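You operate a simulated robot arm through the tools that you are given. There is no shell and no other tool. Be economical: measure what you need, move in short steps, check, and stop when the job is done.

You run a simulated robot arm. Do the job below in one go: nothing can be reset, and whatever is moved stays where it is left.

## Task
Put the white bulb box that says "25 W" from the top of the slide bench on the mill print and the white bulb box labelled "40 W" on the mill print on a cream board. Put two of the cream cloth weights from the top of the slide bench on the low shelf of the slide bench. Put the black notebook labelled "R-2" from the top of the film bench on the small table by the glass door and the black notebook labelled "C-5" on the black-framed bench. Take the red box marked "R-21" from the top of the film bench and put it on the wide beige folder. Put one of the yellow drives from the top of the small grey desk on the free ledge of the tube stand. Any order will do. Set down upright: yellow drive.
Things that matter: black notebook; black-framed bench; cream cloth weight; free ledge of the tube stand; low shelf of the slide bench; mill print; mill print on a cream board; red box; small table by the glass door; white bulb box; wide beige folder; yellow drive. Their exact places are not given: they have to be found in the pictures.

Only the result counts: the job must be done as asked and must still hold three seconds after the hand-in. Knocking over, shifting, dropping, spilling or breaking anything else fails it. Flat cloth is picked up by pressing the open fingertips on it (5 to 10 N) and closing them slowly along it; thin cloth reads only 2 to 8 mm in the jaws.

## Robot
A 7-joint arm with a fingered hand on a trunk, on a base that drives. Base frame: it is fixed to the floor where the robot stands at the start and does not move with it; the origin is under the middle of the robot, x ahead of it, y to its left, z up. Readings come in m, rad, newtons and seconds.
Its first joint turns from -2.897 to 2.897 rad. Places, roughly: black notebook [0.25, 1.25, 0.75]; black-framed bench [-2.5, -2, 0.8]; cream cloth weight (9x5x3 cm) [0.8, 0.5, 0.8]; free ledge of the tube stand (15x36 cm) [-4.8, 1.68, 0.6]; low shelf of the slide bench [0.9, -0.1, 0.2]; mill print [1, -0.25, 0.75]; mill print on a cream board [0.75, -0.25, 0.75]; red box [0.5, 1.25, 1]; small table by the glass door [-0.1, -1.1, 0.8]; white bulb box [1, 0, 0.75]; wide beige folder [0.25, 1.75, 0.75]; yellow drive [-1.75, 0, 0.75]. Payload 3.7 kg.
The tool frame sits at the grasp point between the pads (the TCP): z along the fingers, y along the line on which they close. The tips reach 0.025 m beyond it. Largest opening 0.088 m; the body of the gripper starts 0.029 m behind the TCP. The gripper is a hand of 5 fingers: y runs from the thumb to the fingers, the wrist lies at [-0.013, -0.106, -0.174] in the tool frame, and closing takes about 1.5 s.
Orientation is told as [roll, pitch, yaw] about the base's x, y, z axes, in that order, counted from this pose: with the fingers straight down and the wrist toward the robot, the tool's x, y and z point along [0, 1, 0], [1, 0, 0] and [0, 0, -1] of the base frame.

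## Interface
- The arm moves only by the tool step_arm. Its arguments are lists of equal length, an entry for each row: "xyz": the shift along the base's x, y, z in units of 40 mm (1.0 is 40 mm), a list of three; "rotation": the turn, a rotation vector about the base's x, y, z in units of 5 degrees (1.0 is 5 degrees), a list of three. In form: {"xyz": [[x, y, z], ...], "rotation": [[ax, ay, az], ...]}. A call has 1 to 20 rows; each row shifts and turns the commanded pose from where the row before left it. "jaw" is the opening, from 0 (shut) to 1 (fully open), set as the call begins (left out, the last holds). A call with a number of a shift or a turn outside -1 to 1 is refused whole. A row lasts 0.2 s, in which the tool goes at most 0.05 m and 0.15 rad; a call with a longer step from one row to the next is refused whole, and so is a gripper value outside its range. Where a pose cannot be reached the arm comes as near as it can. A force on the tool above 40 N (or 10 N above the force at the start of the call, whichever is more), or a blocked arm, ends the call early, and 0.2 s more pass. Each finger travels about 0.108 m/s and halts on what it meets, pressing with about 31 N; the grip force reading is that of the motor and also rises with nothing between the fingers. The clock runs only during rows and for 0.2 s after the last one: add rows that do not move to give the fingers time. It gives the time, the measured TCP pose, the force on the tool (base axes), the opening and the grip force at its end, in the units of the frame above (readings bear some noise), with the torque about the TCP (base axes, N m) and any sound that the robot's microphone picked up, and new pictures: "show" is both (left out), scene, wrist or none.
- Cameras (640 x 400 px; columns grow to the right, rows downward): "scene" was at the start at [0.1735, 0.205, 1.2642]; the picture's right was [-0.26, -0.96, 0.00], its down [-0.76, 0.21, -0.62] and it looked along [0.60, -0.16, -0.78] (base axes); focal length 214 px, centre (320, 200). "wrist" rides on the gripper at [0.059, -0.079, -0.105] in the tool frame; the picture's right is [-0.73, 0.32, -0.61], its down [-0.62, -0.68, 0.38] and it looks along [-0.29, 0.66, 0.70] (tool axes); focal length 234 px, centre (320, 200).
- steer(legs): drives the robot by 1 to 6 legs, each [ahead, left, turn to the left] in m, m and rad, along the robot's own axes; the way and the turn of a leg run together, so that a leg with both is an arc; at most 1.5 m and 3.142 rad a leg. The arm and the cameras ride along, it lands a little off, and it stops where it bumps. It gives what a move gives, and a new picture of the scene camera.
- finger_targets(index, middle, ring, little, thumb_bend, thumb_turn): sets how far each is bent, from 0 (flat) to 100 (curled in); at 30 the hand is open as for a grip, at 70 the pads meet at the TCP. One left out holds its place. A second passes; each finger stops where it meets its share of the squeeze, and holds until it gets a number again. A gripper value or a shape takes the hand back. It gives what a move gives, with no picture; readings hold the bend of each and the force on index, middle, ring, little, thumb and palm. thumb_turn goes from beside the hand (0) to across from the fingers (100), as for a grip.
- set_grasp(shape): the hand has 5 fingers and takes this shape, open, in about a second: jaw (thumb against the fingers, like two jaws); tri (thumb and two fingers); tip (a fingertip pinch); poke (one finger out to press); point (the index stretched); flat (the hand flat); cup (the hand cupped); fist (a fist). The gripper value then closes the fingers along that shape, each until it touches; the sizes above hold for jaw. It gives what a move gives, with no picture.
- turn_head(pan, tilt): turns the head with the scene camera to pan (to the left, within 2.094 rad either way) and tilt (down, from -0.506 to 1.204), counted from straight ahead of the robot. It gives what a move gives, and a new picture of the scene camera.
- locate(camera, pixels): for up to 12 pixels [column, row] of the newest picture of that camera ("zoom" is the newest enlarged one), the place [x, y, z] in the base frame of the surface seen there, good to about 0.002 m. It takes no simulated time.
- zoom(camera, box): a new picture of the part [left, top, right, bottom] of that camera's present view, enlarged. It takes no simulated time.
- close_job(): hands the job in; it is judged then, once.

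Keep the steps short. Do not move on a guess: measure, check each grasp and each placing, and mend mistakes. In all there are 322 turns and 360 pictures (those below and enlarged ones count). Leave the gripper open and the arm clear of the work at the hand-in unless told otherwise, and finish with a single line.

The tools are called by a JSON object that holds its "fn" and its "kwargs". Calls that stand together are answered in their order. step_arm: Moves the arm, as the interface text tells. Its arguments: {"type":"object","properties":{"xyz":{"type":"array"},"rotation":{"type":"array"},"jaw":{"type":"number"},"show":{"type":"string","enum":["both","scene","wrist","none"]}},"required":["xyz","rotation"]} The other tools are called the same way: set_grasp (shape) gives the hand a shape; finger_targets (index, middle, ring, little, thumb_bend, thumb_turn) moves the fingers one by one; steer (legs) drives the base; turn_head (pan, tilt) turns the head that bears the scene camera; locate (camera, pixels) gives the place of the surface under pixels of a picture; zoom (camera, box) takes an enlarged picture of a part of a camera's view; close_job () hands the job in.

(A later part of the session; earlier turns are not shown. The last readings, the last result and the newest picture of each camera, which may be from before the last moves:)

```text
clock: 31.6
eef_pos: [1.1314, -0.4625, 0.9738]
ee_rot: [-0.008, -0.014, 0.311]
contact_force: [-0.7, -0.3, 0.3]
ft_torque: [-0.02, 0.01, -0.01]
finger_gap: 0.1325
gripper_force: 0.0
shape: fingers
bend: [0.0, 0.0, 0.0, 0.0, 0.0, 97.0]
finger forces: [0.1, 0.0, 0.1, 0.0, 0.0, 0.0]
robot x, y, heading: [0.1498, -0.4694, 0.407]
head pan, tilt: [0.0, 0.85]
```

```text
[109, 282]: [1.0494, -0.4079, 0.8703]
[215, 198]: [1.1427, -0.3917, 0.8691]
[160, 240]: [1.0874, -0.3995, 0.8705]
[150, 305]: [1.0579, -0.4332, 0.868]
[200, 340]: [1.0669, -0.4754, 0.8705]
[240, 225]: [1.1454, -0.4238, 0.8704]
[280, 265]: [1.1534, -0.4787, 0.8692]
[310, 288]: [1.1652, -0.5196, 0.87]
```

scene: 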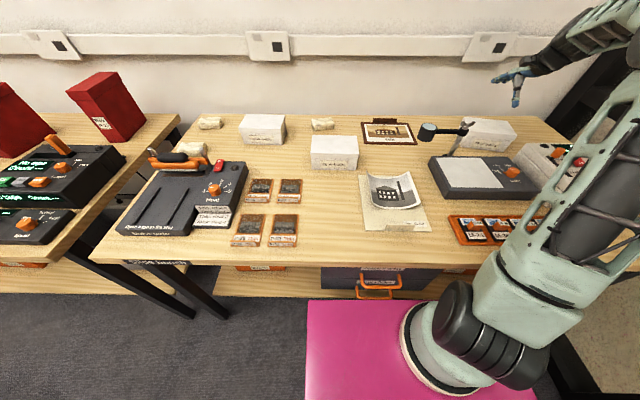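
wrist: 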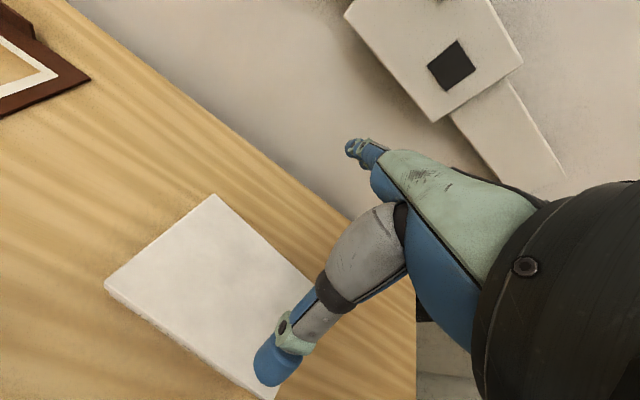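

The box has turned to yaw about 0.19 with its centre near (1.110, −0.471). I recentre with slightly more thumb room and lower in steps.

{"fn": "step_arm", "kwargs": {"xyz": [[-0.32, -0.12, 0], [-0.32, -0.12, 0], [0, 0, -0.6], [0, 0, -0.6], [0, 0, -0.6], [0, 0, -0.6], [0, 0, -0.3], [0, 0, 0]], "rotation": [[0.09, 0.16, -0.7], [0, 0, -0.67], [0, 0, 0], [0, 0, 0], [0, 0, 0], [0, 0, 0], [0, 0, 0], [0, 0, 0]]}}

```text
clock: 33.4
eef_pos: [1.1047, -0.4745, 0.8666]
ee_rot: [0.003, -0.004, 0.189]
contact_force: [-0.3, -0.7, 0.4]
ft_torque: [-0.02, 0.02, -0.02]
finger_gap: 0.1324
gripper_force: 0.1
shape: fingers
bend: [0.0, 0.0, 0.0, 0.0, 0.0, 97.0]
finger forces: [0.1, 0.0, 0.1, 0.0, 0.0, 0.0]
robot x, y, heading: [0.1535, -0.4687, 0.405]
head pan, tilt: [0.0, 0.85]
```

scene: 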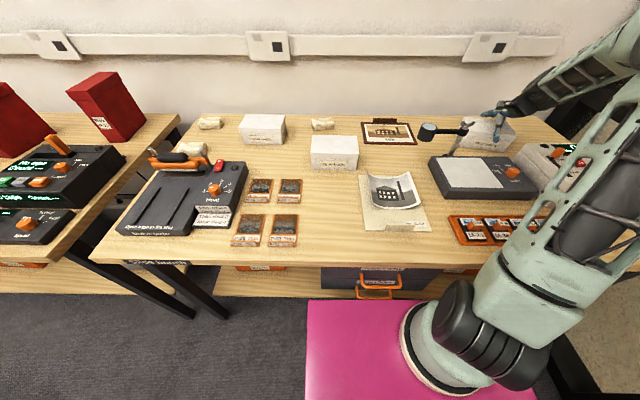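
wrist: 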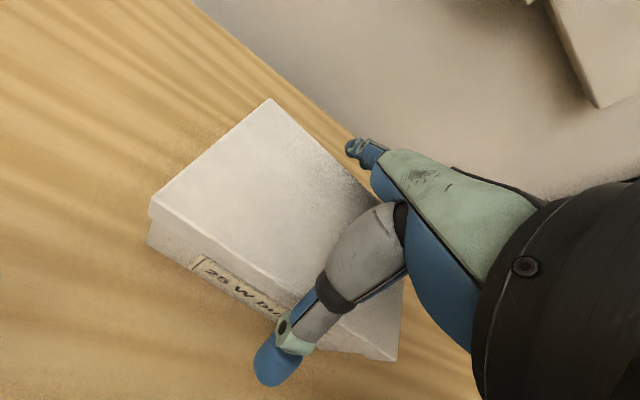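

No contact yet. I go down further, to about z 0.845.

{"fn": "step_arm", "kwargs": {"xyz": [[0, 0, -0.15], [0, 0, -0.15], [0, 0, -0.15], [0, 0, -0.1], [0, 0, 0]], "rotation": [[0, 0, 0], [0, 0, 0], [0, 0, 0], [0, 0, 0], [0, 0, 0]], "show": "wrist"}}

```text
clock: 34.3
eef_pos: [1.1046, -0.476, 0.8529]
ee_rot: [-0.004, -0.016, 0.19]
contact_force: [-5.2, -0.3, 17.9]
ft_torque: [-0.16, 0.36, 0.06]
finger_gap: 0.1337
gripper_force: 9.1
shape: fingers
bend: [0.0, 0.0, 0.0, 0.0, 0.0, 97.0]
finger forces: [0.3, 0.0, 0.1, 2.5, 15.4, 0.0]
robot x, y, heading: [0.1524, -0.4704, 0.405]
head pan, tilt: [0.0, 0.85]
stopped in row 4: the force on the tool passed its limit at 45 N (the readings are from after the stop); the commanded pose is now the measured one
```

wrist: 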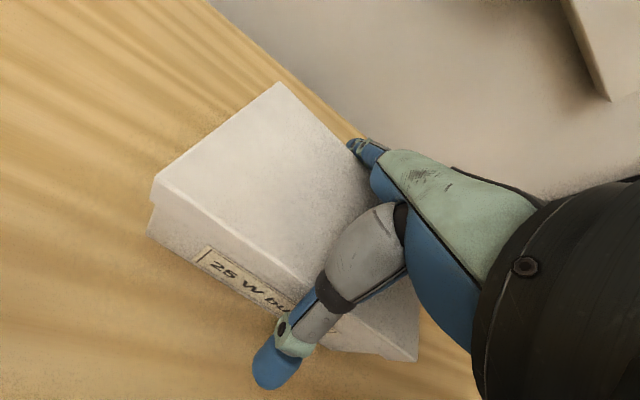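

The thumb base sets the lower limit at about z 0.855. I look at the hand and box from the head camera to understand the contact.

{"fn": "step_arm", "kwargs": {"xyz": [[0, 0, 0.12], [0, 0, 0]], "rotation": [[0, 0, 0], [0, 0, 0]], "show": "none"}}

{"fn": "zoom", "kwargs": {"camera": "scene", "box": [440, 70, 568, 150]}}

{"fn": "zoom", "kwargs": {"camera": "wrist", "box": [220, 120, 460, 400]}}

```text
clock: 34.9
eef_pos: [1.1044, -0.4755, 0.8553]
ee_rot: [0.0, -0.009, 0.187]
contact_force: [-0.1, 0.1, 2.2]
ft_torque: [-0.02, 0.01, 0.01]
finger_gap: 0.1329
gripper_force: 2.0
shape: fingers
bend: [0.0, 0.0, 0.0, 0.0, 0.0, 97.0]
finger forces: [0.1, 0.0, 0.0, 1.3, 3.1, 0.0]
robot x, y, heading: [0.1564, -0.4679, 0.405]
head pan, tilt: [0.0, 0.85]
```

```text
5.00 times, centred on (504, 110) of scene
```

zoom: 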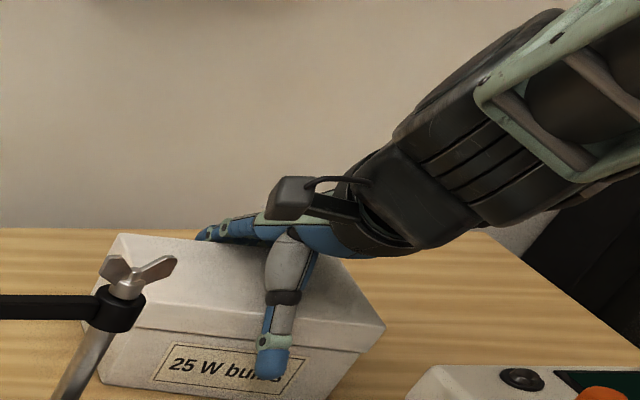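

```text
1.43 times, centred on (340, 260) of wrist
```

zoom: 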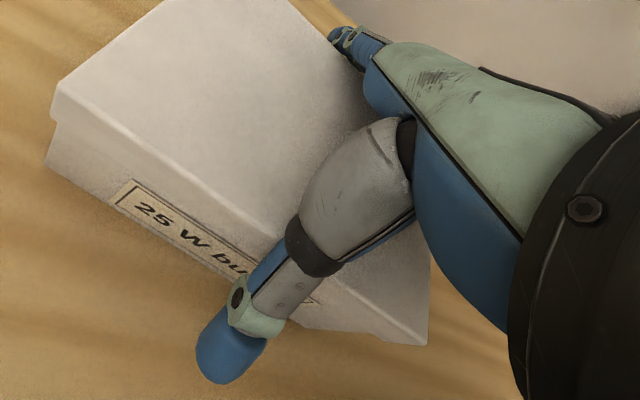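

The fingers lie nearly flat over the box top while the thumb points down, so the fingertips only catch the upper edge. I back up, tilt the hand about 22° with the far side down so the fingers go deeper behind, and look.

{"fn": "step_arm", "kwargs": {"xyz": [[0, 0, 0.9], [0, 0, 0.9], [0, 0, 0.5], [0, 0, 0], [0, 0, 0], [0, 0, 0], [0, 0, 0]], "rotation": [[0, 0, 0], [0, 0, 0], [-0.19, 0.98, 0], [-0.19, 0.98, 0], [-0.19, 0.98, 0], [-0.19, 0.98, 0], [-0.1, 0.5, 0]], "show": "none"}}

{"fn": "finger_targets", "kwargs": {"index": 14, "middle": 14, "ring": 14, "little": 14, "thumb_bend": 0}}

{"fn": "step_arm", "kwargs": {"xyz": [[0, 0, 0]], "rotation": [[0, 0, 0]]}}

{"fn": "zoom", "kwargs": {"camera": "scene", "box": [440, 50, 600, 150]}}

```text
clock: 36.5
eef_pos: [1.1052, -0.4758, 0.9469]
ee_rot: [-0.003, 0.384, 0.189]
contact_force: [-0.1, -1.3, 0.2]
ft_torque: [0.01, 0.01, -0.01]
finger_gap: 0.1328
gripper_force: 0.1
shape: fingers
bend: [0.0, 0.0, 0.0, 0.0, 0.0, 97.0]
finger forces: [0.0, 0.0, 0.0, 0.0, 0.0, 0.0]
robot x, y, heading: [0.1527, -0.4707, 0.406]
head pan, tilt: [0.0, 0.85]
```

```text
clock: 37.5
eef_pos: [1.1062, -0.4746, 0.9464]
ee_rot: [-0.001, 0.382, 0.189]
contact_force: [-0.1, 0.3, -0.5]
ft_torque: [0.01, 0.03, -0.02]
finger_gap: 0.119
gripper_force: 0.0
shape: fingers
bend: [14.0, 14.0, 14.0, 14.0, 0.0, 97.0]
finger forces: [0.1, 0.1, 0.0, 0.1, 0.0, 0.0]
robot x, y, heading: [0.1541, -0.4704, 0.406]
head pan, tilt: [0.0, 0.85]
```

```text
clock: 37.9
eef_pos: [1.1047, -0.4746, 0.9468]
ee_rot: [-0.001, 0.381, 0.189]
contact_force: [0.7, 0.0, 0.1]
ft_torque: [-0.01, -0.03, 0.01]
finger_gap: 0.1188
gripper_force: 0.0
shape: fingers
bend: [14.0, 14.0, 14.0, 14.0, 0.0, 97.0]
finger forces: [0.0, 0.1, 0.0, 0.1, 0.1, 0.0]
robot x, y, heading: [0.1533, -0.4712, 0.402]
head pan, tilt: [0.0, 0.85]
```

scene: 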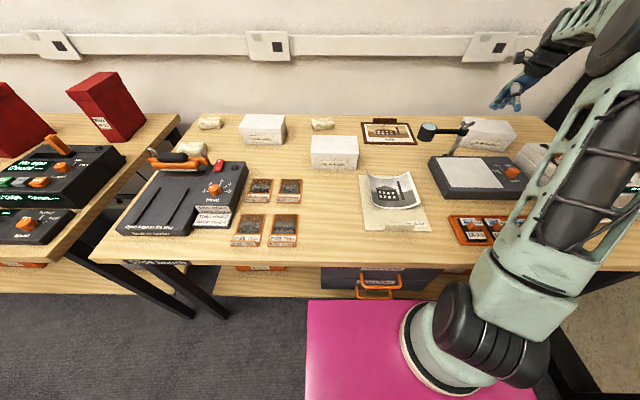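
wrist: 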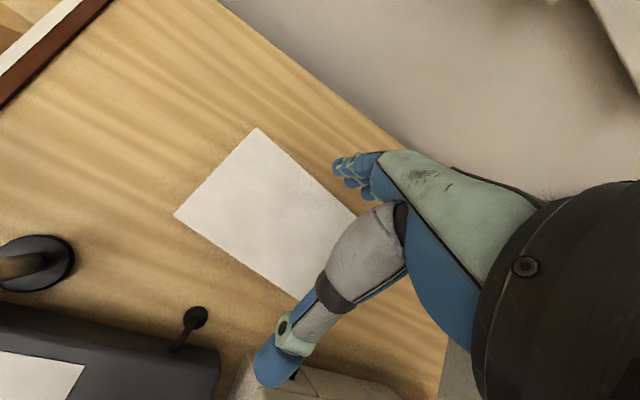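

```text
4.00 times, centred on (520, 100) of scene
```

zoom: 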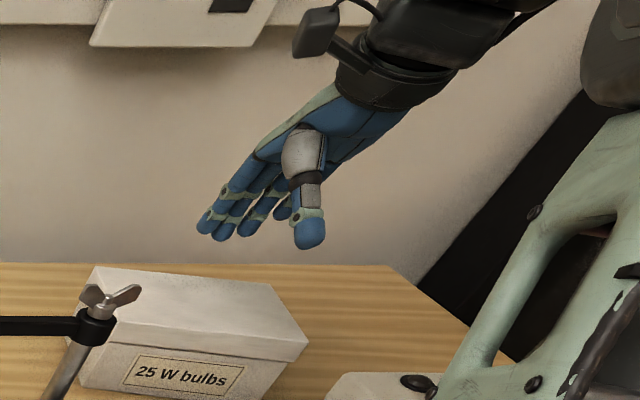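

The grasp now looks balanced. I measure the thumb tip, fingertips and box.

{"fn": "locate", "kwargs": {"camera": "zoom", "pixels": [[308, 238], [308, 215], [203, 226], [219, 235], [245, 230], [285, 214], [307, 150]]}}

{"fn": "locate", "kwargs": {"camera": "wrist", "pixels": [[178, 215], [256, 131], [230, 255], [280, 288], [300, 170], [350, 213], [337, 165], [345, 180]]}}

```text
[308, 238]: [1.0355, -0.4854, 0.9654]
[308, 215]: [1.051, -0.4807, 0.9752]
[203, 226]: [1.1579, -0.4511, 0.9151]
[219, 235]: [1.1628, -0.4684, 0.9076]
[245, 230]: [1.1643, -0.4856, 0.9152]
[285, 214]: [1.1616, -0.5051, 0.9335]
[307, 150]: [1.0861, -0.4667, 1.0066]
```

```text
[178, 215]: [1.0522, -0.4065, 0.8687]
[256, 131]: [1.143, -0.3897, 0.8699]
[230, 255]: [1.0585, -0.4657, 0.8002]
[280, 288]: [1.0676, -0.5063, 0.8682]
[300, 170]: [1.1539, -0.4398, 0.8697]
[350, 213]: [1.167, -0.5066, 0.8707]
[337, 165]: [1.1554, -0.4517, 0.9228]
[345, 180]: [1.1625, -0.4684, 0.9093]
```

Fingertips are now about 4–5 cm lower than the thumb, so 22° is too much; about 10° should balance it. I set that, open a bit more, and lower.

{"fn": "finger_targets", "kwargs": {"index": 8, "middle": 8, "ring": 8, "little": 8, "thumb_bend": 0}}

{"fn": "step_arm", "kwargs": {"xyz": [[-0.06, 0.09, 0], [0, 0, 0], [0, 0, -0.5], [0, 0, -0.5], [0, 0, -0.5], [0, 0, -0.3], [0, 0, -0.2], [0, 0, -0.15], [0, 0, -0.15], [0, 0, 0]], "rotation": [[0.19, -0.98, 0], [0.23, -1.0, 0], [0, 0, 0], [0, 0, 0], [0, 0, 0], [0, 0, 0], [0, 0, 0], [0, 0, 0], [0, 0, 0], [0, 0, 0]], "show": "wrist"}}

```text
clock: 38.9
eef_pos: [1.1045, -0.474, 0.9455]
ee_rot: [-0.001, 0.383, 0.189]
contact_force: [-0.7, 0.5, -0.1]
ft_torque: [0.0, 0.03, -0.01]
finger_gap: 0.125
gripper_force: 0.0
shape: fingers
bend: [8.0, 8.0, 8.0, 8.0, 0.0, 97.0]
finger forces: [0.0, 0.0, 0.1, 0.0, 0.0, 0.0]
robot x, y, heading: [0.1531, -0.47, 0.405]
head pan, tilt: [0.0, 0.85]
```

```text
clock: 41.0
eef_pos: [1.1068, -0.4725, 0.8608]
ee_rot: [-0.004, 0.188, 0.186]
contact_force: [5.9, 1.4, 13.5]
ft_torque: [-0.07, -0.77, 0.1]
finger_gap: 0.1289
gripper_force: 7.0
shape: fingers
bend: [5.0, 8.0, 7.0, 4.0, 0.0, 97.0]
finger forces: [6.5, 0.0, 1.4, 6.2, 0.1, 0.0]
robot x, y, heading: [0.1502, -0.4715, 0.405]
head pan, tilt: [0.0, 0.85]
stopped in row 10: the force on the tool passed its limit at 42 N (the readings are from after the stop); the commanded pose is now the measured one
```

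wrist: 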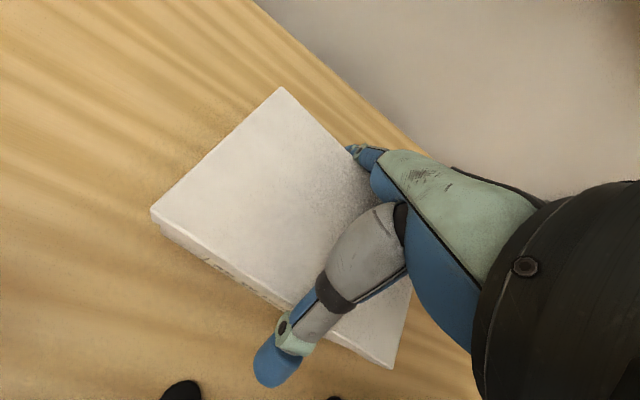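

Now the fingers' inner parts touch the back edge, so the hand sits as low as it can. I raise about 13 mm so the pads rather than the knuckles close on the lid, and close in balanced jaw mode.

{"fn": "step_arm", "kwargs": {"xyz": [[0.1, 0.02, 0.3], [0, 0, 0]], "rotation": [[0, 0, 0], [0, 0, 0]], "show": "none"}}

{"fn": "step_arm", "kwargs": {"xyz": [[0, 0, 0], [0, 0, 0], [0, 0, 0], [0, 0, 0]], "rotation": [[0, 0, 0], [0, 0, 0], [0, 0, 0], [0, 0, 0]], "jaw": 0.7, "show": "wrist"}}

```text
clock: 41.6
eef_pos: [1.1091, -0.471, 0.8681]
ee_rot: [0.001, 0.195, 0.188]
contact_force: [-0.3, 0.9, -0.2]
ft_torque: [-0.01, 0.02, -0.03]
finger_gap: 0.1249
gripper_force: 0.0
shape: fingers
bend: [8.0, 8.0, 8.0, 8.0, 0.0, 97.0]
finger forces: [0.0, 0.0, 0.0, 0.0, 0.0, 0.1]
robot x, y, heading: [0.1506, -0.4692, 0.404]
head pan, tilt: [0.0, 0.85]
```

```text
clock: 42.6
eef_pos: [1.1088, -0.4722, 0.8715]
ee_rot: [-0.003, 0.193, 0.188]
contact_force: [7.5, 1.5, 17.1]
ft_torque: [-0.05, 0.35, -0.06]
finger_gap: 0.0833
gripper_force: 30.9
shape: jaw
bend: [22.0, 31.0, 31.0, 30.0, 18.0, 96.0]
finger forces: [27.0, 7.4, 3.8, 2.2, 34.8, 0.0]
robot x, y, heading: [0.1556, -0.4721, 0.407]
head pan, tilt: [0.0, 0.85]
```

wrist: 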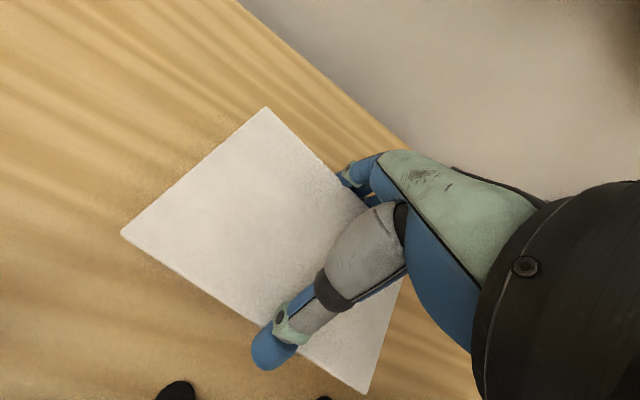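

The grip is balanced now: thumb 35 N, fingers about 40 N. I lift slowly to test.

{"fn": "step_arm", "kwargs": {"xyz": [[0, 0, 0.15], [0, 0, 0.15], [0, 0, 0.15], [0, 0, 0.15], [0, 0, 0]], "rotation": [[0, 0, 0], [0, 0, 0], [0, 0, 0], [0, 0, 0], [0, 0, 0]]}}

```text
clock: 43.8
eef_pos: [1.1099, -0.471, 0.8921]
ee_rot: [-0.003, 0.195, 0.189]
contact_force: [-0.1, 0.1, -2.9]
ft_torque: [-0.03, -0.05, 0.04]
finger_gap: 0.0831
gripper_force: 31.0
shape: jaw
bend: [23.0, 31.0, 31.0, 31.0, 19.0, 96.0]
finger forces: [24.5, 6.9, 3.9, 1.9, 30.0, 0.1]
robot x, y, heading: [0.1572, -0.4701, 0.407]
head pan, tilt: [0.0, 0.85]
```

scene: 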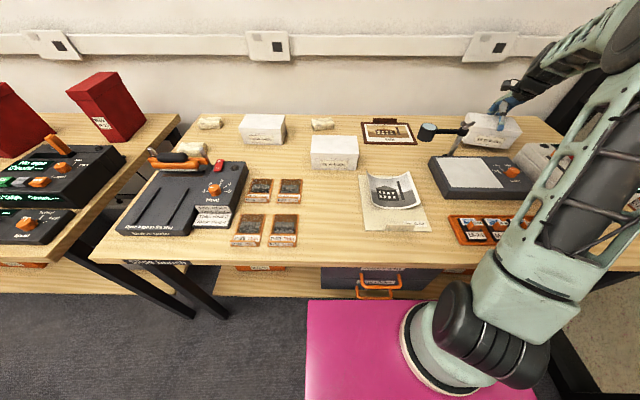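
wrist: 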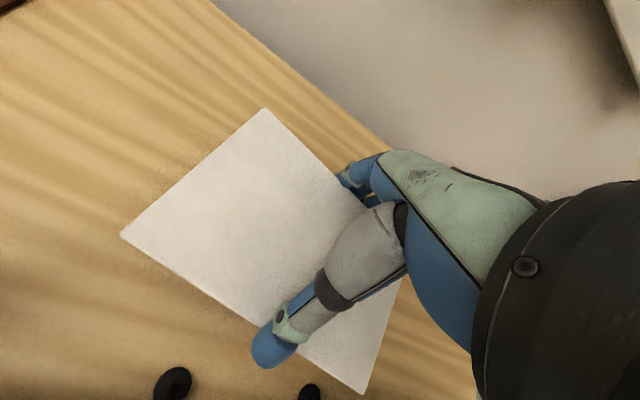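

The box is lifted (about 0.3 kg). I raise it above the lamp and measure the mill print meanwhile.

{"fn": "step_arm", "kwargs": {"xyz": [[0, 0, 0.5], [0, 0, 0.8], [0, 0, 0.8], [0, 0, 0.8], [0, 0, 0.8], [0, 0, 0.5], [0, 0, 0]], "rotation": [[0, 0, 0], [0, 0, 0], [0, 0, 0], [0, 0, 0], [0, 0, 0], [0, 0, 0], [0, 0, 0]]}}

{"fn": "zoom", "kwargs": {"camera": "scene", "box": [340, 100, 436, 160]}}

```text
clock: 45.4
eef_pos: [1.1105, -0.4724, 1.0629]
ee_rot: [-0.001, 0.195, 0.189]
contact_force: [0.0, 0.3, -3.1]
ft_torque: [-0.01, -0.01, 0.01]
finger_gap: 0.0831
gripper_force: 30.6
shape: jaw
bend: [23.0, 31.0, 31.0, 31.0, 19.0, 96.0]
finger forces: [24.5, 7.0, 3.7, 2.0, 29.9, 0.0]
robot x, y, heading: [0.1565, -0.4653, 0.408]
head pan, tilt: [0.0, 0.85]
```

scene: 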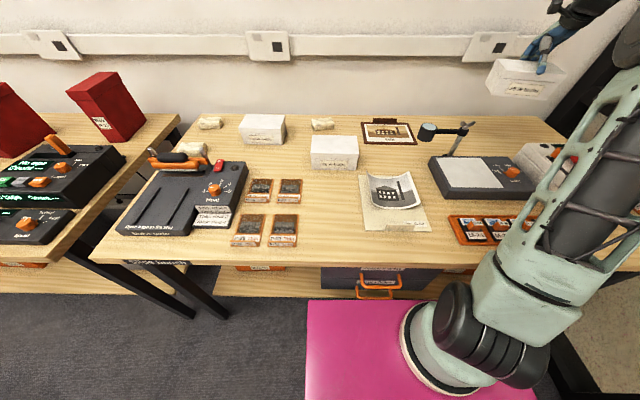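
wrist: 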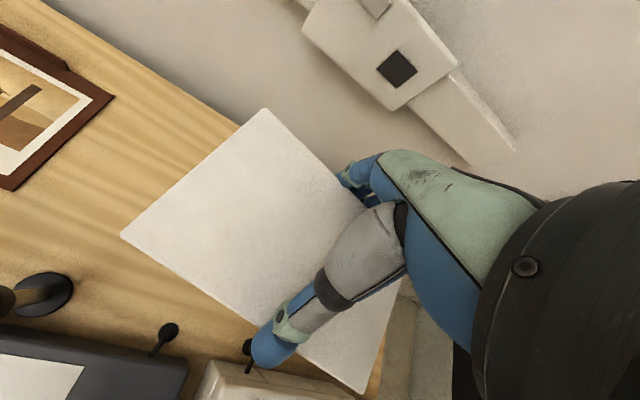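

```text
6.67 times, centred on (388, 130) of scene
```

zoom: 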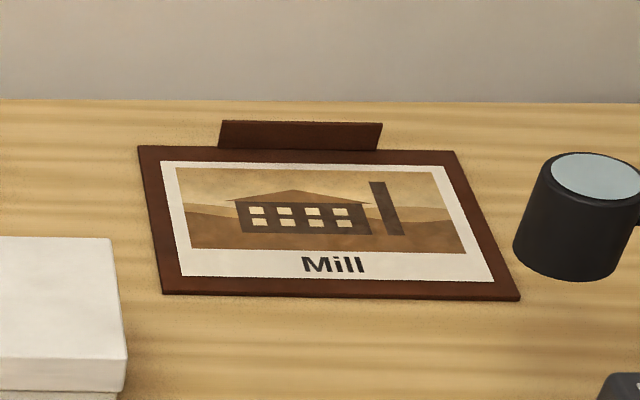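

{"fn": "locate", "kwargs": {"camera": "zoom", "pixels": [[144, 150], [448, 155], [510, 294], [170, 290], [225, 147], [370, 148], [310, 225], [300, 125], [160, 165], [490, 285], [580, 200], [100, 330]]}}

{"fn": "locate", "kwargs": {"camera": "wrist", "pixels": [[124, 236], [264, 112], [360, 390], [200, 180]]}}

```text
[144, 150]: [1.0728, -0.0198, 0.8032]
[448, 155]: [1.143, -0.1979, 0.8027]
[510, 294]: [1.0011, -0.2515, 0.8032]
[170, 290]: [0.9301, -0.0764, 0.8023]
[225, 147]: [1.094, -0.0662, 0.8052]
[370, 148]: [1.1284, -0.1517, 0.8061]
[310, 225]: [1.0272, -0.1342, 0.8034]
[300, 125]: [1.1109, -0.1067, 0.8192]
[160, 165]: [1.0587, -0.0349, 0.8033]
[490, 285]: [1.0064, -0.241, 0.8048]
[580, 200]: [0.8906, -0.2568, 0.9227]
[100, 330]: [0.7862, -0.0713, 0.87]
```

```text
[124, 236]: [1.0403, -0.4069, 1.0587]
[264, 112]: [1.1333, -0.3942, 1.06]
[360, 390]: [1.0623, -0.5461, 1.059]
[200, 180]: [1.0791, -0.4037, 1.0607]
```

The print's centre is (1.037, −0.136) with yaw 0.386. The held box has yaw about 0.147, so I turn by 0.24 rad while carrying it over at this height.

{"fn": "step_arm", "kwargs": {"xyz": [[-0.1875, 0.929, 0], [-0.1875, 0.929, 0], [-0.1875, 0.929, 0], [-0.1875, 0.929, 0], [-0.1875, 0.929, 0], [-0.1875, 0.929, 0], [-0.1875, 0.929, 0], [-0.1875, 0.929, 0], [-0.1875, 0.929, 0], [0, 0, 0], [0, 0, 0]], "rotation": [[0, 0, 0.304], [0, 0, 0.304], [0, 0, 0.304], [0, 0, 0.304], [0, 0, 0.304], [0, 0, 0.304], [0, 0, 0.304], [0, 0, 0.304], [0, 0, 0.304], [0, 0, 0], [0, 0, 0]]}}

```text
clock: 47.8
eef_pos: [1.0419, -0.1366, 1.0646]
ee_rot: [0.0, 0.193, 0.428]
contact_force: [-0.2, -0.5, -2.2]
ft_torque: [0.0, -0.02, -0.01]
finger_gap: 0.0832
gripper_force: 30.7
shape: jaw
bend: [23.0, 31.0, 31.0, 31.0, 19.0, 96.0]
finger forces: [24.3, 6.9, 3.8, 1.9, 29.9, 0.0]
robot x, y, heading: [0.1503, -0.4689, 0.408]
head pan, tilt: [0.0, 0.85]
```

scene: 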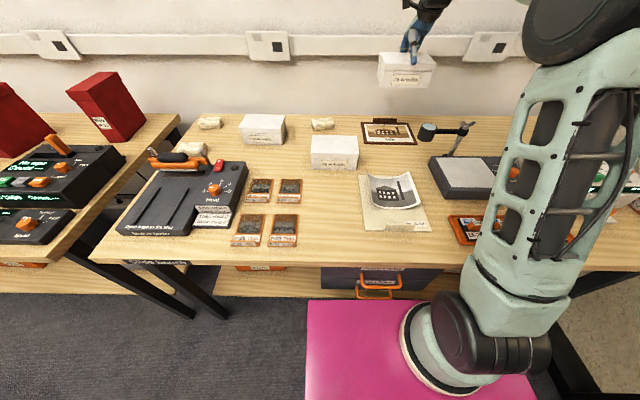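
wrist: 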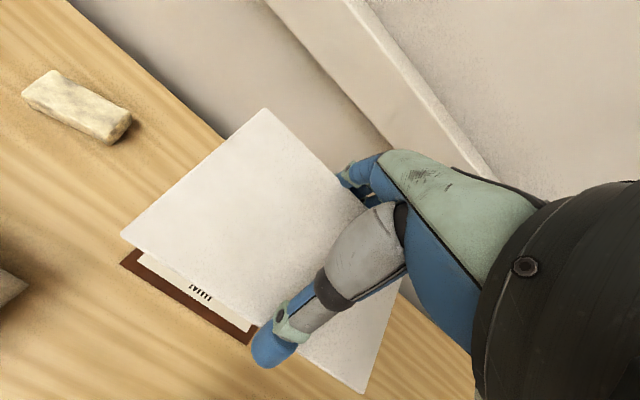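

{"fn": "locate", "kwargs": {"camera": "wrist", "pixels": [[124, 236], [264, 112], [360, 388], [200, 300]]}}

{"fn": "step_arm", "kwargs": {"xyz": [[0, 0, -0.8], [0, 0, -0.8], [0, 0, -0.8], [0, 0, -0.8], [0, 0, -0.6], [0, 0, 0]], "rotation": [[0, 0, 0], [0, 0, 0], [0, 0, 0], [0, 0, 0], [0, 0, 0], [0, 0, 0]]}}

```text
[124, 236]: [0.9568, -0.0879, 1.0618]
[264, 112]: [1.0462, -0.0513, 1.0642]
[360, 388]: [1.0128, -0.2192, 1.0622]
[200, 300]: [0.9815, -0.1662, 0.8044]
```

```text
clock: 49.2
eef_pos: [1.0412, -0.1367, 0.9112]
ee_rot: [-0.001, 0.197, 0.428]
contact_force: [-0.2, 0.4, -3.1]
ft_torque: [-0.02, 0.01, 0.02]
finger_gap: 0.083
gripper_force: 31.4
shape: jaw
bend: [23.0, 32.0, 31.0, 31.0, 19.0, 96.0]
finger forces: [24.0, 6.8, 3.8, 1.9, 29.6, 0.0]
robot x, y, heading: [0.153, -0.4739, 0.407]
head pan, tilt: [0.0, 0.85]
```

scene: 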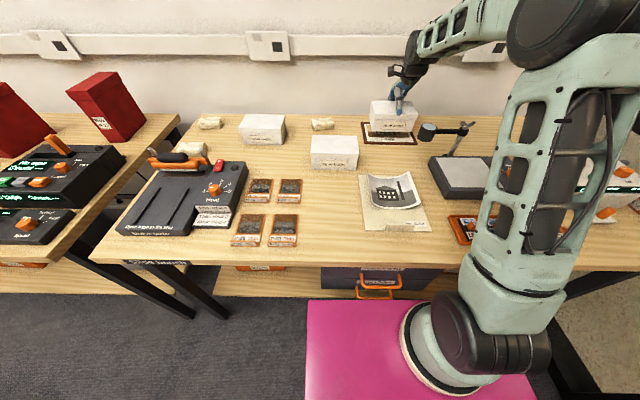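
wrist: 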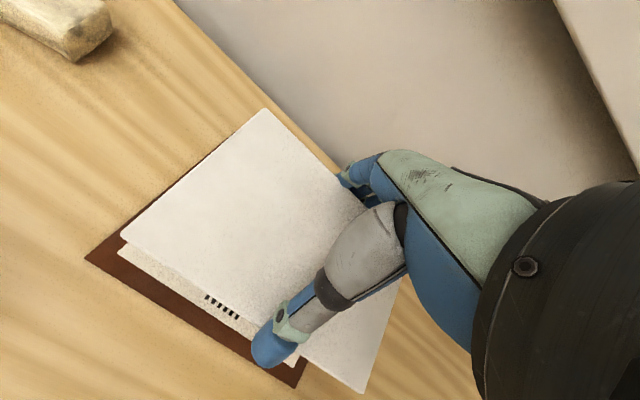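

The box centre is at (1.030, −0.135), over the print. I lower the last 3 cm gently.

{"fn": "step_arm", "kwargs": {"xyz": [[0, 0, -0.3], [0, 0, -0.2], [0, 0, -0.12], [0, 0, -0.1], [0, 0, -0.08], [0, 0, 0]], "rotation": [[0, 0, 0], [0, 0, 0], [0, 0, 0], [0, 0, 0], [0, 0, 0], [0, 0, 0]], "show": "wrist"}}

```text
clock: 50.6
eef_pos: [1.042, -0.1382, 0.8797]
ee_rot: [-0.001, 0.195, 0.428]
contact_force: [-0.2, 0.7, -2.8]
ft_torque: [0.0, -0.01, 0.01]
finger_gap: 0.0832
gripper_force: 31.0
shape: jaw
bend: [23.0, 32.0, 31.0, 31.0, 19.0, 96.0]
finger forces: [23.9, 7.0, 3.8, 2.0, 29.7, 0.0]
robot x, y, heading: [0.1535, -0.4666, 0.409]
head pan, tilt: [0.0, 0.85]
```

wrist: 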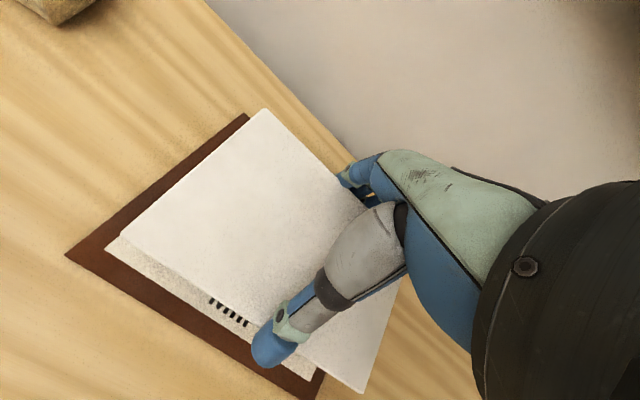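

{"fn": "step_arm", "kwargs": {"xyz": [[0, 0, -0.05], [0, 0, -0.05], [0, 0, -0.05], [0, 0, 0]], "rotation": [[0, 0, 0], [0, 0, 0], [0, 0, 0], [0, 0, 0]], "show": "none"}}

```text
clock: 51.6
eef_pos: [1.0425, -0.1375, 0.8751]
ee_rot: [-0.001, 0.19, 0.428]
contact_force: [6.3, 0.3, 20.8]
ft_torque: [-0.37, 0.75, -0.03]
finger_gap: 0.083
gripper_force: 31.2
shape: jaw
bend: [23.0, 32.0, 31.0, 31.0, 17.0, 96.0]
finger forces: [25.2, 6.8, 3.9, 2.6, 38.4, 0.0]
robot x, y, heading: [0.152, -0.4713, 0.408]
head pan, tilt: [0.0, 0.85]
```

The box is down, pressing at 21 N. I ease up 3 mm and open the hand.

{"fn": "step_arm", "kwargs": {"xyz": [[0, 0, 0.06], [0, 0, 0]], "rotation": [[0, 0, 0], [0, 0, 0]], "show": "none"}}

{"fn": "finger_targets", "kwargs": {"index": 8, "middle": 8, "ring": 8, "little": 8, "thumb_bend": 0}}

{"fn": "step_arm", "kwargs": {"xyz": [[0, 0, 0.2], [0, 0, 0.5], [0, 0, 0.9], [0, 0, 0.9], [0, 0, 0.9], [0, 0, 0.9], [0, 0, 0.9], [0, 0, 0]], "rotation": [[0, 0, 0], [0, 0, 0], [0, 0, 0], [0, 0, 0], [0, 0, 0], [0, 0, 0], [0, 0, 0], [0, 0, 0]]}}

```text
clock: 52.2
eef_pos: [1.0425, -0.1371, 0.8754]
ee_rot: [-0.001, 0.193, 0.428]
contact_force: [5.9, -0.3, 13.7]
ft_torque: [-0.25, 0.52, -0.04]
finger_gap: 0.0832
gripper_force: 31.0
shape: jaw
bend: [23.0, 32.0, 31.0, 31.0, 18.0, 97.0]
finger forces: [24.4, 7.3, 4.3, 2.4, 35.7, 0.0]
robot x, y, heading: [0.1562, -0.4676, 0.411]
head pan, tilt: [0.0, 0.85]
```

```text
clock: 53.2
eef_pos: [1.0427, -0.1356, 0.8756]
ee_rot: [-0.002, 0.196, 0.428]
contact_force: [-0.1, -0.4, -0.3]
ft_torque: [-0.01, -0.01, -0.03]
finger_gap: 0.1243
gripper_force: 0.0
shape: fingers
bend: [8.0, 8.0, 8.0, 8.0, 0.0, 100.0]
finger forces: [0.0, 0.1, 0.0, 0.0, 0.1, 0.0]
robot x, y, heading: [0.1541, -0.4705, 0.405]
head pan, tilt: [0.0, 0.85]
```

```text
clock: 55.0
eef_pos: [1.0417, -0.1375, 1.0841]
ee_rot: [-0.002, 0.193, 0.428]
contact_force: [0.7, 0.1, -0.2]
ft_torque: [0.01, 0.01, 0.01]
finger_gap: 0.1244
gripper_force: 0.0
shape: fingers
bend: [8.0, 8.0, 8.0, 8.0, 0.0, 100.0]
finger forces: [0.1, 0.0, 0.0, 0.1, 0.0, 0.0]
robot x, y, heading: [0.1499, -0.467, 0.407]
head pan, tilt: [0.0, 0.85]
```

scene: 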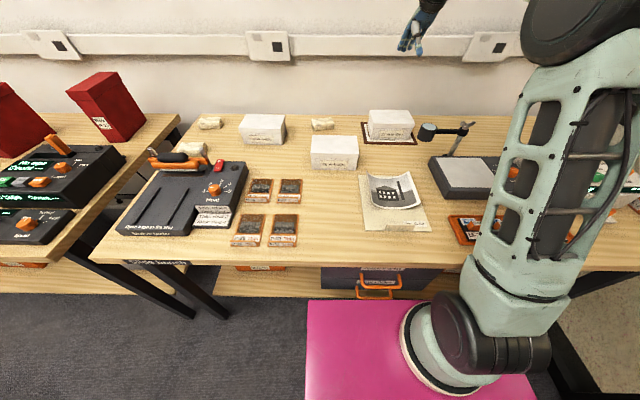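
wrist: 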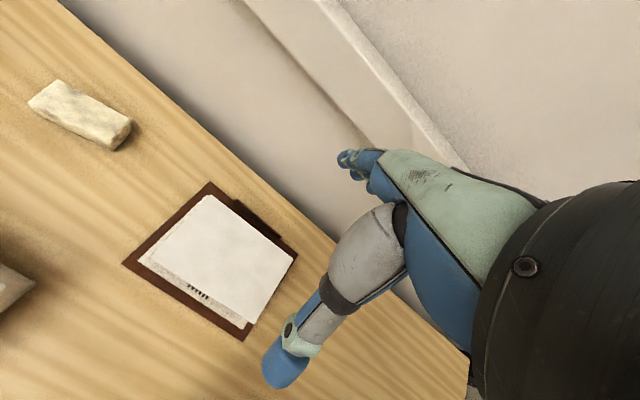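

The 25 W box sits on the mill print. Next is the 40 W box, centre about (0.820, 0.289), yaw 0.34. I move above it with the same hand setup.

{"fn": "step_arm", "kwargs": {"xyz": [[-0.508, 0.967, 0], [-0.508, 0.967, 0], [-0.508, 0.967, 0], [-0.508, 0.967, 0], [-0.508, 0.967, 0], [-0.508, 0.967, 0], [-0.508, 0.967, 0], [-0.508, 0.967, 0], [-0.508, 0.967, 0], [-0.508, 0.967, 0], [-0.508, 0.967, 0], [0, 0, -0.9], [0, 0, -0.9], [0, 0, 0]], "rotation": [[0, 0, -0.09], [0, 0, -0.09], [0, 0, -0.09], [0, 0, -0.09], [0, 0, -0.09], [0, 0, -0.09], [0, 0, -0.09], [0, 0, -0.09], [0, 0, -0.09], [0, 0, -0.09], [0, 0, -0.09], [0, 0, 0], [0, 0, 0], [0, 0, 0]]}}

```text
clock: 58.0
eef_pos: [0.8174, 0.2855, 1.0093]
ee_rot: [-0.001, 0.194, 0.34]
contact_force: [0.1, -0.1, 0.9]
ft_torque: [0.0, -0.02, -0.01]
finger_gap: 0.1242
gripper_force: 0.0
shape: fingers
bend: [8.0, 8.0, 8.0, 8.0, 0.0, 100.0]
finger forces: [0.0, 0.1, 0.1, 0.0, 0.1, 0.1]
out of reach, approached as far as the arm can: row 11
robot x, y, heading: [0.1561, -0.4696, 0.404]
head pan, tilt: [0.0, 0.85]
```

scene: 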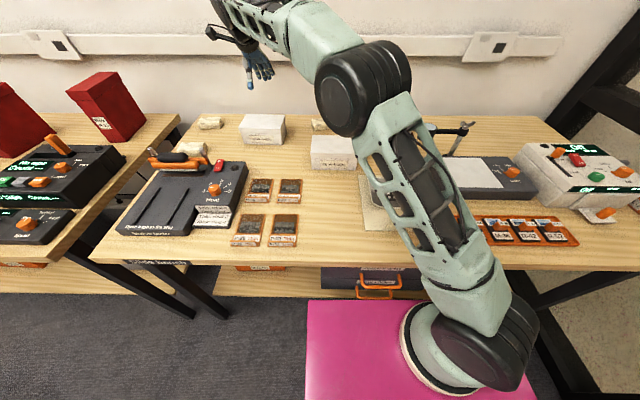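
wrist: 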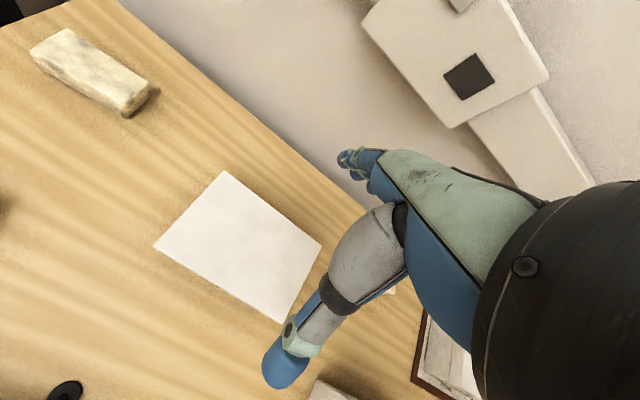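

The arm is near its reach limit here. I shift the base 12 cm left, with the hand at a safe height, then re-aim.

{"fn": "steer", "kwargs": {"legs": [[-0.02, 0, 0], [0, 0.14, 0]]}}

{"fn": "step_arm", "kwargs": {"xyz": [[0, 0, 0]], "rotation": [[0, 0, 0]], "show": "wrist"}}

```text
clock: 59.7
eef_pos: [0.7438, 0.4055, 1.008]
ee_rot: [-0.001, 0.194, 0.344]
contact_force: [0.5, 0.2, -1.3]
ft_torque: [0.02, -0.01, 0.0]
finger_gap: 0.1244
gripper_force: 0.0
shape: fingers
bend: [8.0, 8.0, 8.0, 8.0, 0.0, 100.0]
finger forces: [0.0, 0.1, 0.0, 0.0, 0.0, 0.0]
robot x, y, heading: [0.0819, -0.3527, 0.41]
head pan, tilt: [0.0, 0.85]
```

scene: 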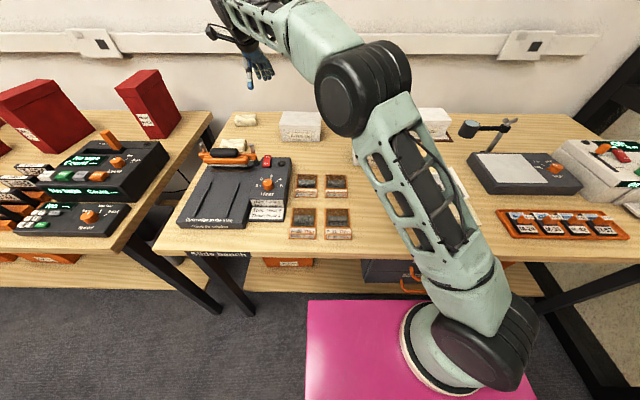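

```text
clock: 60.1
eef_pos: [0.7438, 0.4053, 1.0083]
ee_rot: [-0.001, 0.193, 0.344]
contact_force: [-0.3, 0.8, -0.7]
ft_torque: [-0.04, 0.0, -0.03]
finger_gap: 0.1248
gripper_force: 0.1
shape: fingers
bend: [8.0, 8.0, 8.0, 8.0, 0.0, 100.0]
finger forces: [0.1, 0.0, 0.0, 0.0, 0.1, 0.0]
robot x, y, heading: [0.0793, -0.3484, 0.408]
head pan, tilt: [0.0, 0.85]
```

wrist: 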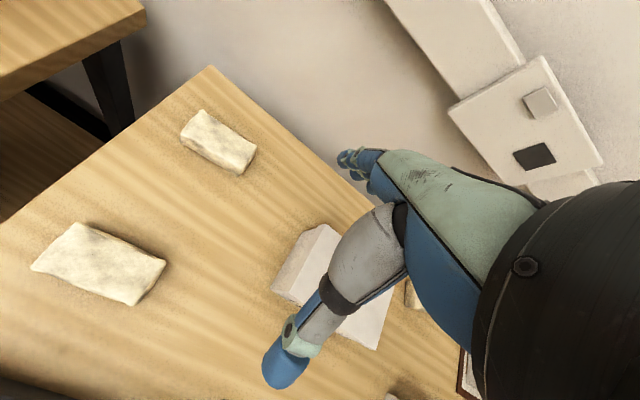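

{"fn": "step_arm", "kwargs": {"xyz": [[0.62, -0.97, 0], [0.62, -0.97, 0], [0.62, -0.97, 0], [0, 0, -0.7], [0, 0, 0]], "rotation": [[0, 0, 0], [0, 0, 0], [0, 0, 0], [0, 0, 0], [0, 0, 0]], "show": "wrist"}}

```text
clock: 61.3
eef_pos: [0.8192, 0.2882, 0.9801]
ee_rot: [-0.001, 0.194, 0.344]
contact_force: [0.4, 0.0, 0.4]
ft_torque: [-0.02, -0.01, 0.0]
finger_gap: 0.1243
gripper_force: 0.1
shape: fingers
bend: [8.0, 8.0, 8.0, 8.0, 0.0, 100.0]
finger forces: [0.0, 0.0, 0.0, 0.0, 0.0, 0.1]
robot x, y, heading: [0.08, -0.3523, 0.407]
head pan, tilt: [0.0, 0.85]
```

wrist: 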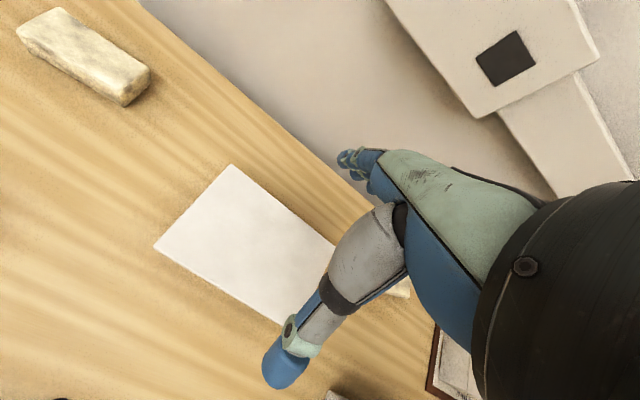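

{"fn": "locate", "kwargs": {"camera": "wrist", "pixels": [[157, 245], [232, 167], [285, 320], [332, 240], [190, 207], [220, 286], [280, 202]]}}

```text
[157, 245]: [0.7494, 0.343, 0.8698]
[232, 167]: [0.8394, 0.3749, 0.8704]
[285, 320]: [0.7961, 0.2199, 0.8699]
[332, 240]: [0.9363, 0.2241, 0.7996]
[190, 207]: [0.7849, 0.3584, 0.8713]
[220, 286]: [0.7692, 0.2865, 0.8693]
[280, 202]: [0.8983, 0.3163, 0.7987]
```

The box yaw is 0.34 and its centre (0.819, 0.291), so we're aligned. I lower to z 0.868 and close as before.

{"fn": "step_arm", "kwargs": {"xyz": [[-0.06, 0.05, -0.7], [0, 0, -0.7], [0, 0, -0.7], [0, 0, -0.4], [0, 0, -0.3], [0, 0, 0]], "rotation": [[0, 0, 0], [0, 0, 0], [0, 0, 0], [0, 0, 0], [0, 0, 0], [0, 0, 0]], "show": "none"}}

{"fn": "step_arm", "kwargs": {"xyz": [[0, 0, 0], [0, 0, 0], [0, 0, 0], [0, 0, 0]], "rotation": [[0, 0, 0], [0, 0, 0], [0, 0, 0], [0, 0, 0]], "jaw": 0.7, "show": "wrist"}}

```text
clock: 62.7
eef_pos: [0.8156, 0.2885, 0.8701]
ee_rot: [-0.003, 0.193, 0.345]
contact_force: [1.3, -0.2, 0.3]
ft_torque: [-0.04, -0.01, 0.02]
finger_gap: 0.1246
gripper_force: 0.4
shape: fingers
bend: [8.0, 8.0, 8.0, 8.0, 0.0, 100.0]
finger forces: [0.0, 0.0, 0.0, 0.6, 0.0, 0.0]
robot x, y, heading: [0.0802, -0.3518, 0.407]
head pan, tilt: [0.0, 0.85]
```

```text
clock: 63.7
eef_pos: [0.8162, 0.2898, 0.8718]
ee_rot: [0.001, 0.192, 0.344]
contact_force: [7.6, 3.7, 20.4]
ft_torque: [-0.11, 0.17, 0.01]
finger_gap: 0.0833
gripper_force: 31.5
shape: jaw
bend: [22.0, 31.0, 30.0, 29.0, 19.0, 97.0]
finger forces: [27.5, 7.6, 3.8, 3.3, 34.4, 0.1]
robot x, y, heading: [0.0833, -0.3516, 0.41]
head pan, tilt: [0.0, 0.85]
```

wrist: 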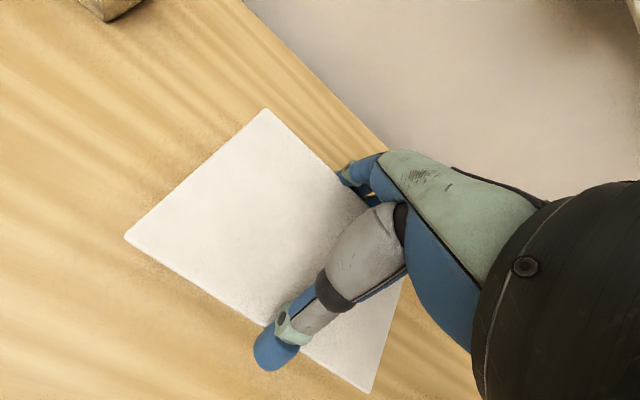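

The same good grip forces. I lift to z about 1.03 and look at the cream board.

{"fn": "step_arm", "kwargs": {"xyz": [[0, 0, 0.2], [0, 0, 0.2], [0, 0, 0.5], [0, 0, 0.8], [0, 0, 0.8], [0, 0, 0.8], [0, 0, 0.7], [0, 0, 0]], "rotation": [[0, 0, 0], [0, 0, 0], [0, 0, 0], [0, 0, 0], [0, 0, 0], [0, 0, 0], [0, 0, 0], [0, 0, 0]]}}

{"fn": "turn_head", "kwargs": {"pan": -0.45, "tilt": 0.85}}

```text
clock: 65.5
eef_pos: [0.8169, 0.2875, 1.0266]
ee_rot: [-0.001, 0.196, 0.343]
contact_force: [-0.6, -0.4, -2.9]
ft_torque: [0.0, -0.01, -0.01]
finger_gap: 0.0834
gripper_force: 31.1
shape: jaw
bend: [23.0, 31.0, 31.0, 30.0, 19.0, 97.0]
finger forces: [24.7, 7.0, 3.9, 1.9, 30.1, 0.0]
robot x, y, heading: [0.0792, -0.3492, 0.412]
head pan, tilt: [0.0, 0.85]
```

scene: 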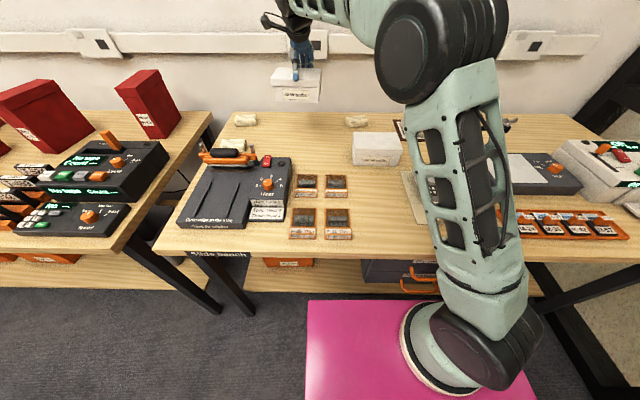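
wrist: 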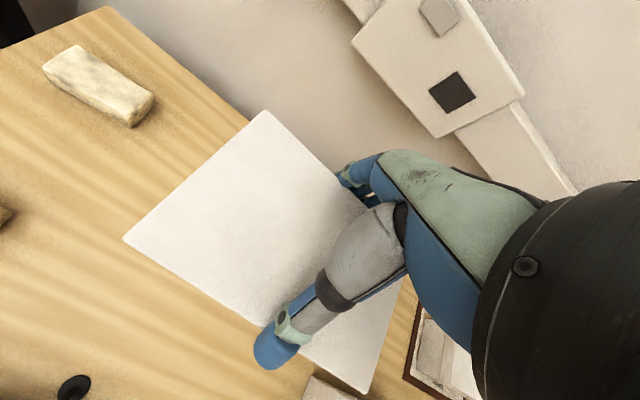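

```text
clock: 66.4
eef_pos: [0.8176, 0.2891, 1.0267]
ee_rot: [-0.002, 0.193, 0.345]
contact_force: [0.1, 0.1, -2.6]
ft_torque: [-0.02, -0.02, 0.01]
finger_gap: 0.0835
gripper_force: 30.6
shape: jaw
bend: [23.0, 31.0, 31.0, 30.0, 19.0, 97.0]
finger forces: [24.7, 7.0, 3.7, 1.9, 30.2, 0.0]
robot x, y, heading: [0.0799, -0.353, 0.403]
head pan, tilt: [-0.45, 0.85]
```

scene: 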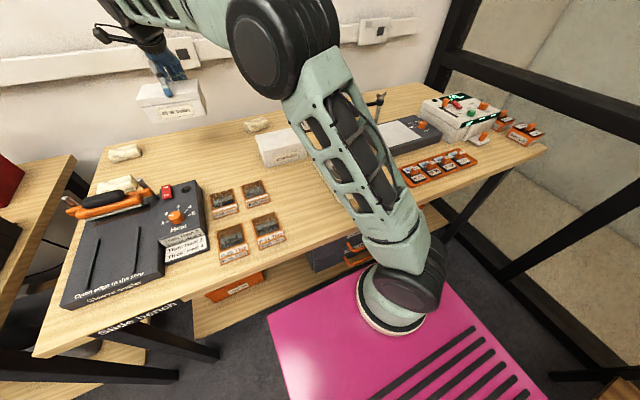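

{"fn": "step_arm", "kwargs": {"xyz": [[-0.23, -0.98, 0], [-0.23, -0.98, 0], [-0.23, -0.98, 0], [-0.23, -0.98, 0], [-0.23, -0.98, 0], [-0.23, -0.98, 0], [-0.23, -0.98, 0], [-0.23, -0.98, 0], [0, 0, 0]], "rotation": [[0, 0, 0], [0, 0, 0], [0, 0, 0], [0, 0, 0], [0, 0, 0], [0, 0, 0], [0, 0, 0], [0, 0, 0], [0, 0, 0]]}}

```text
clock: 68.4
eef_pos: [0.743, -0.0218, 1.0308]
ee_rot: [-0.001, 0.195, 0.344]
contact_force: [-0.2, 0.4, -2.4]
ft_torque: [-0.03, -0.01, 0.0]
finger_gap: 0.083
gripper_force: 31.1
shape: jaw
bend: [23.0, 31.0, 31.0, 31.0, 19.0, 97.0]
finger forces: [24.5, 6.9, 3.9, 1.9, 29.9, 0.0]
robot x, y, heading: [0.0799, -0.3487, 0.408]
head pan, tilt: [-0.45, 0.85]
```

scene: 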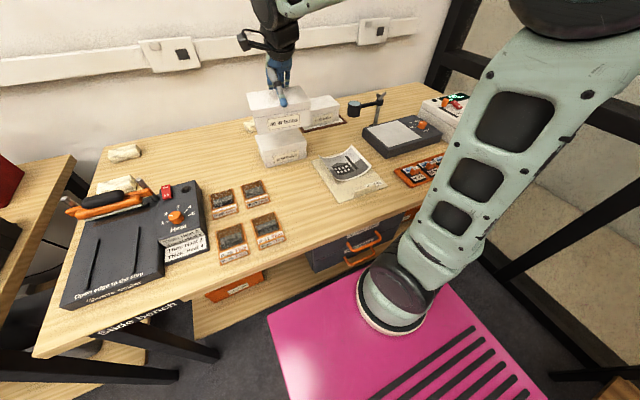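
wrist: 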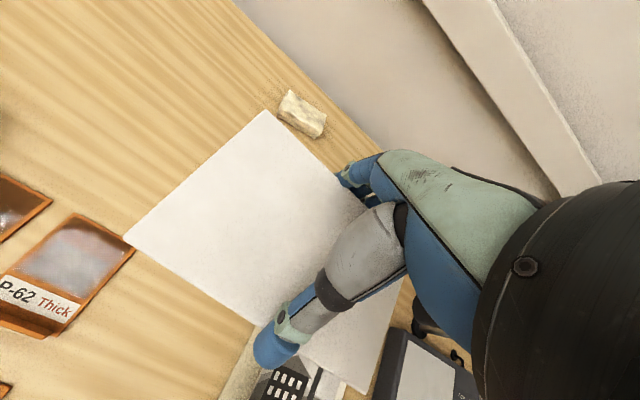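

The board is visible in the scene at about (350, 170). I zoom and measure its corners and the curled print.

{"fn": "zoom", "kwargs": {"camera": "scene", "box": [300, 135, 396, 210]}}

{"fn": "locate", "kwargs": {"camera": "wrist", "pixels": [[127, 238], [264, 113], [365, 390]]}}

```text
5.33 times, centred on (348, 172) of scene
```

zoom: 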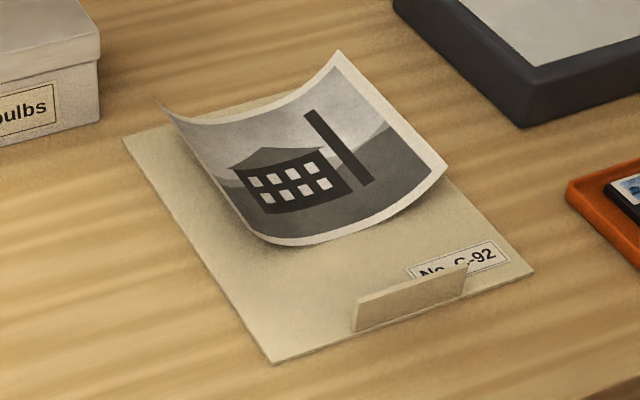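

```text
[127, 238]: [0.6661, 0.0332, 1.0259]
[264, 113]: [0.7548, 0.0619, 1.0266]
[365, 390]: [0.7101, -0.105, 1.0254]
```

{"fn": "locate", "kwargs": {"camera": "zoom", "pixels": [[128, 140], [275, 357], [528, 270], [165, 112], [337, 56], [440, 170], [275, 242], [295, 170], [270, 105], [380, 215], [360, 310], [460, 280]]}}

```text
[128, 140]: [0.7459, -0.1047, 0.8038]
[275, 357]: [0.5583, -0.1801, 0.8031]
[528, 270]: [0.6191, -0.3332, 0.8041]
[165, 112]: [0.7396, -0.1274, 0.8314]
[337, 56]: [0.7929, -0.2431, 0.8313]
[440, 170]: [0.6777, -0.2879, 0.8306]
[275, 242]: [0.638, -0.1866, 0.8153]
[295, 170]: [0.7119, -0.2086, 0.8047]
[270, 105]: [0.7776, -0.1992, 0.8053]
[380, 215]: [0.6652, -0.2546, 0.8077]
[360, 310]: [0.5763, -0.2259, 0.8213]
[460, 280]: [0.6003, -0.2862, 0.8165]
```

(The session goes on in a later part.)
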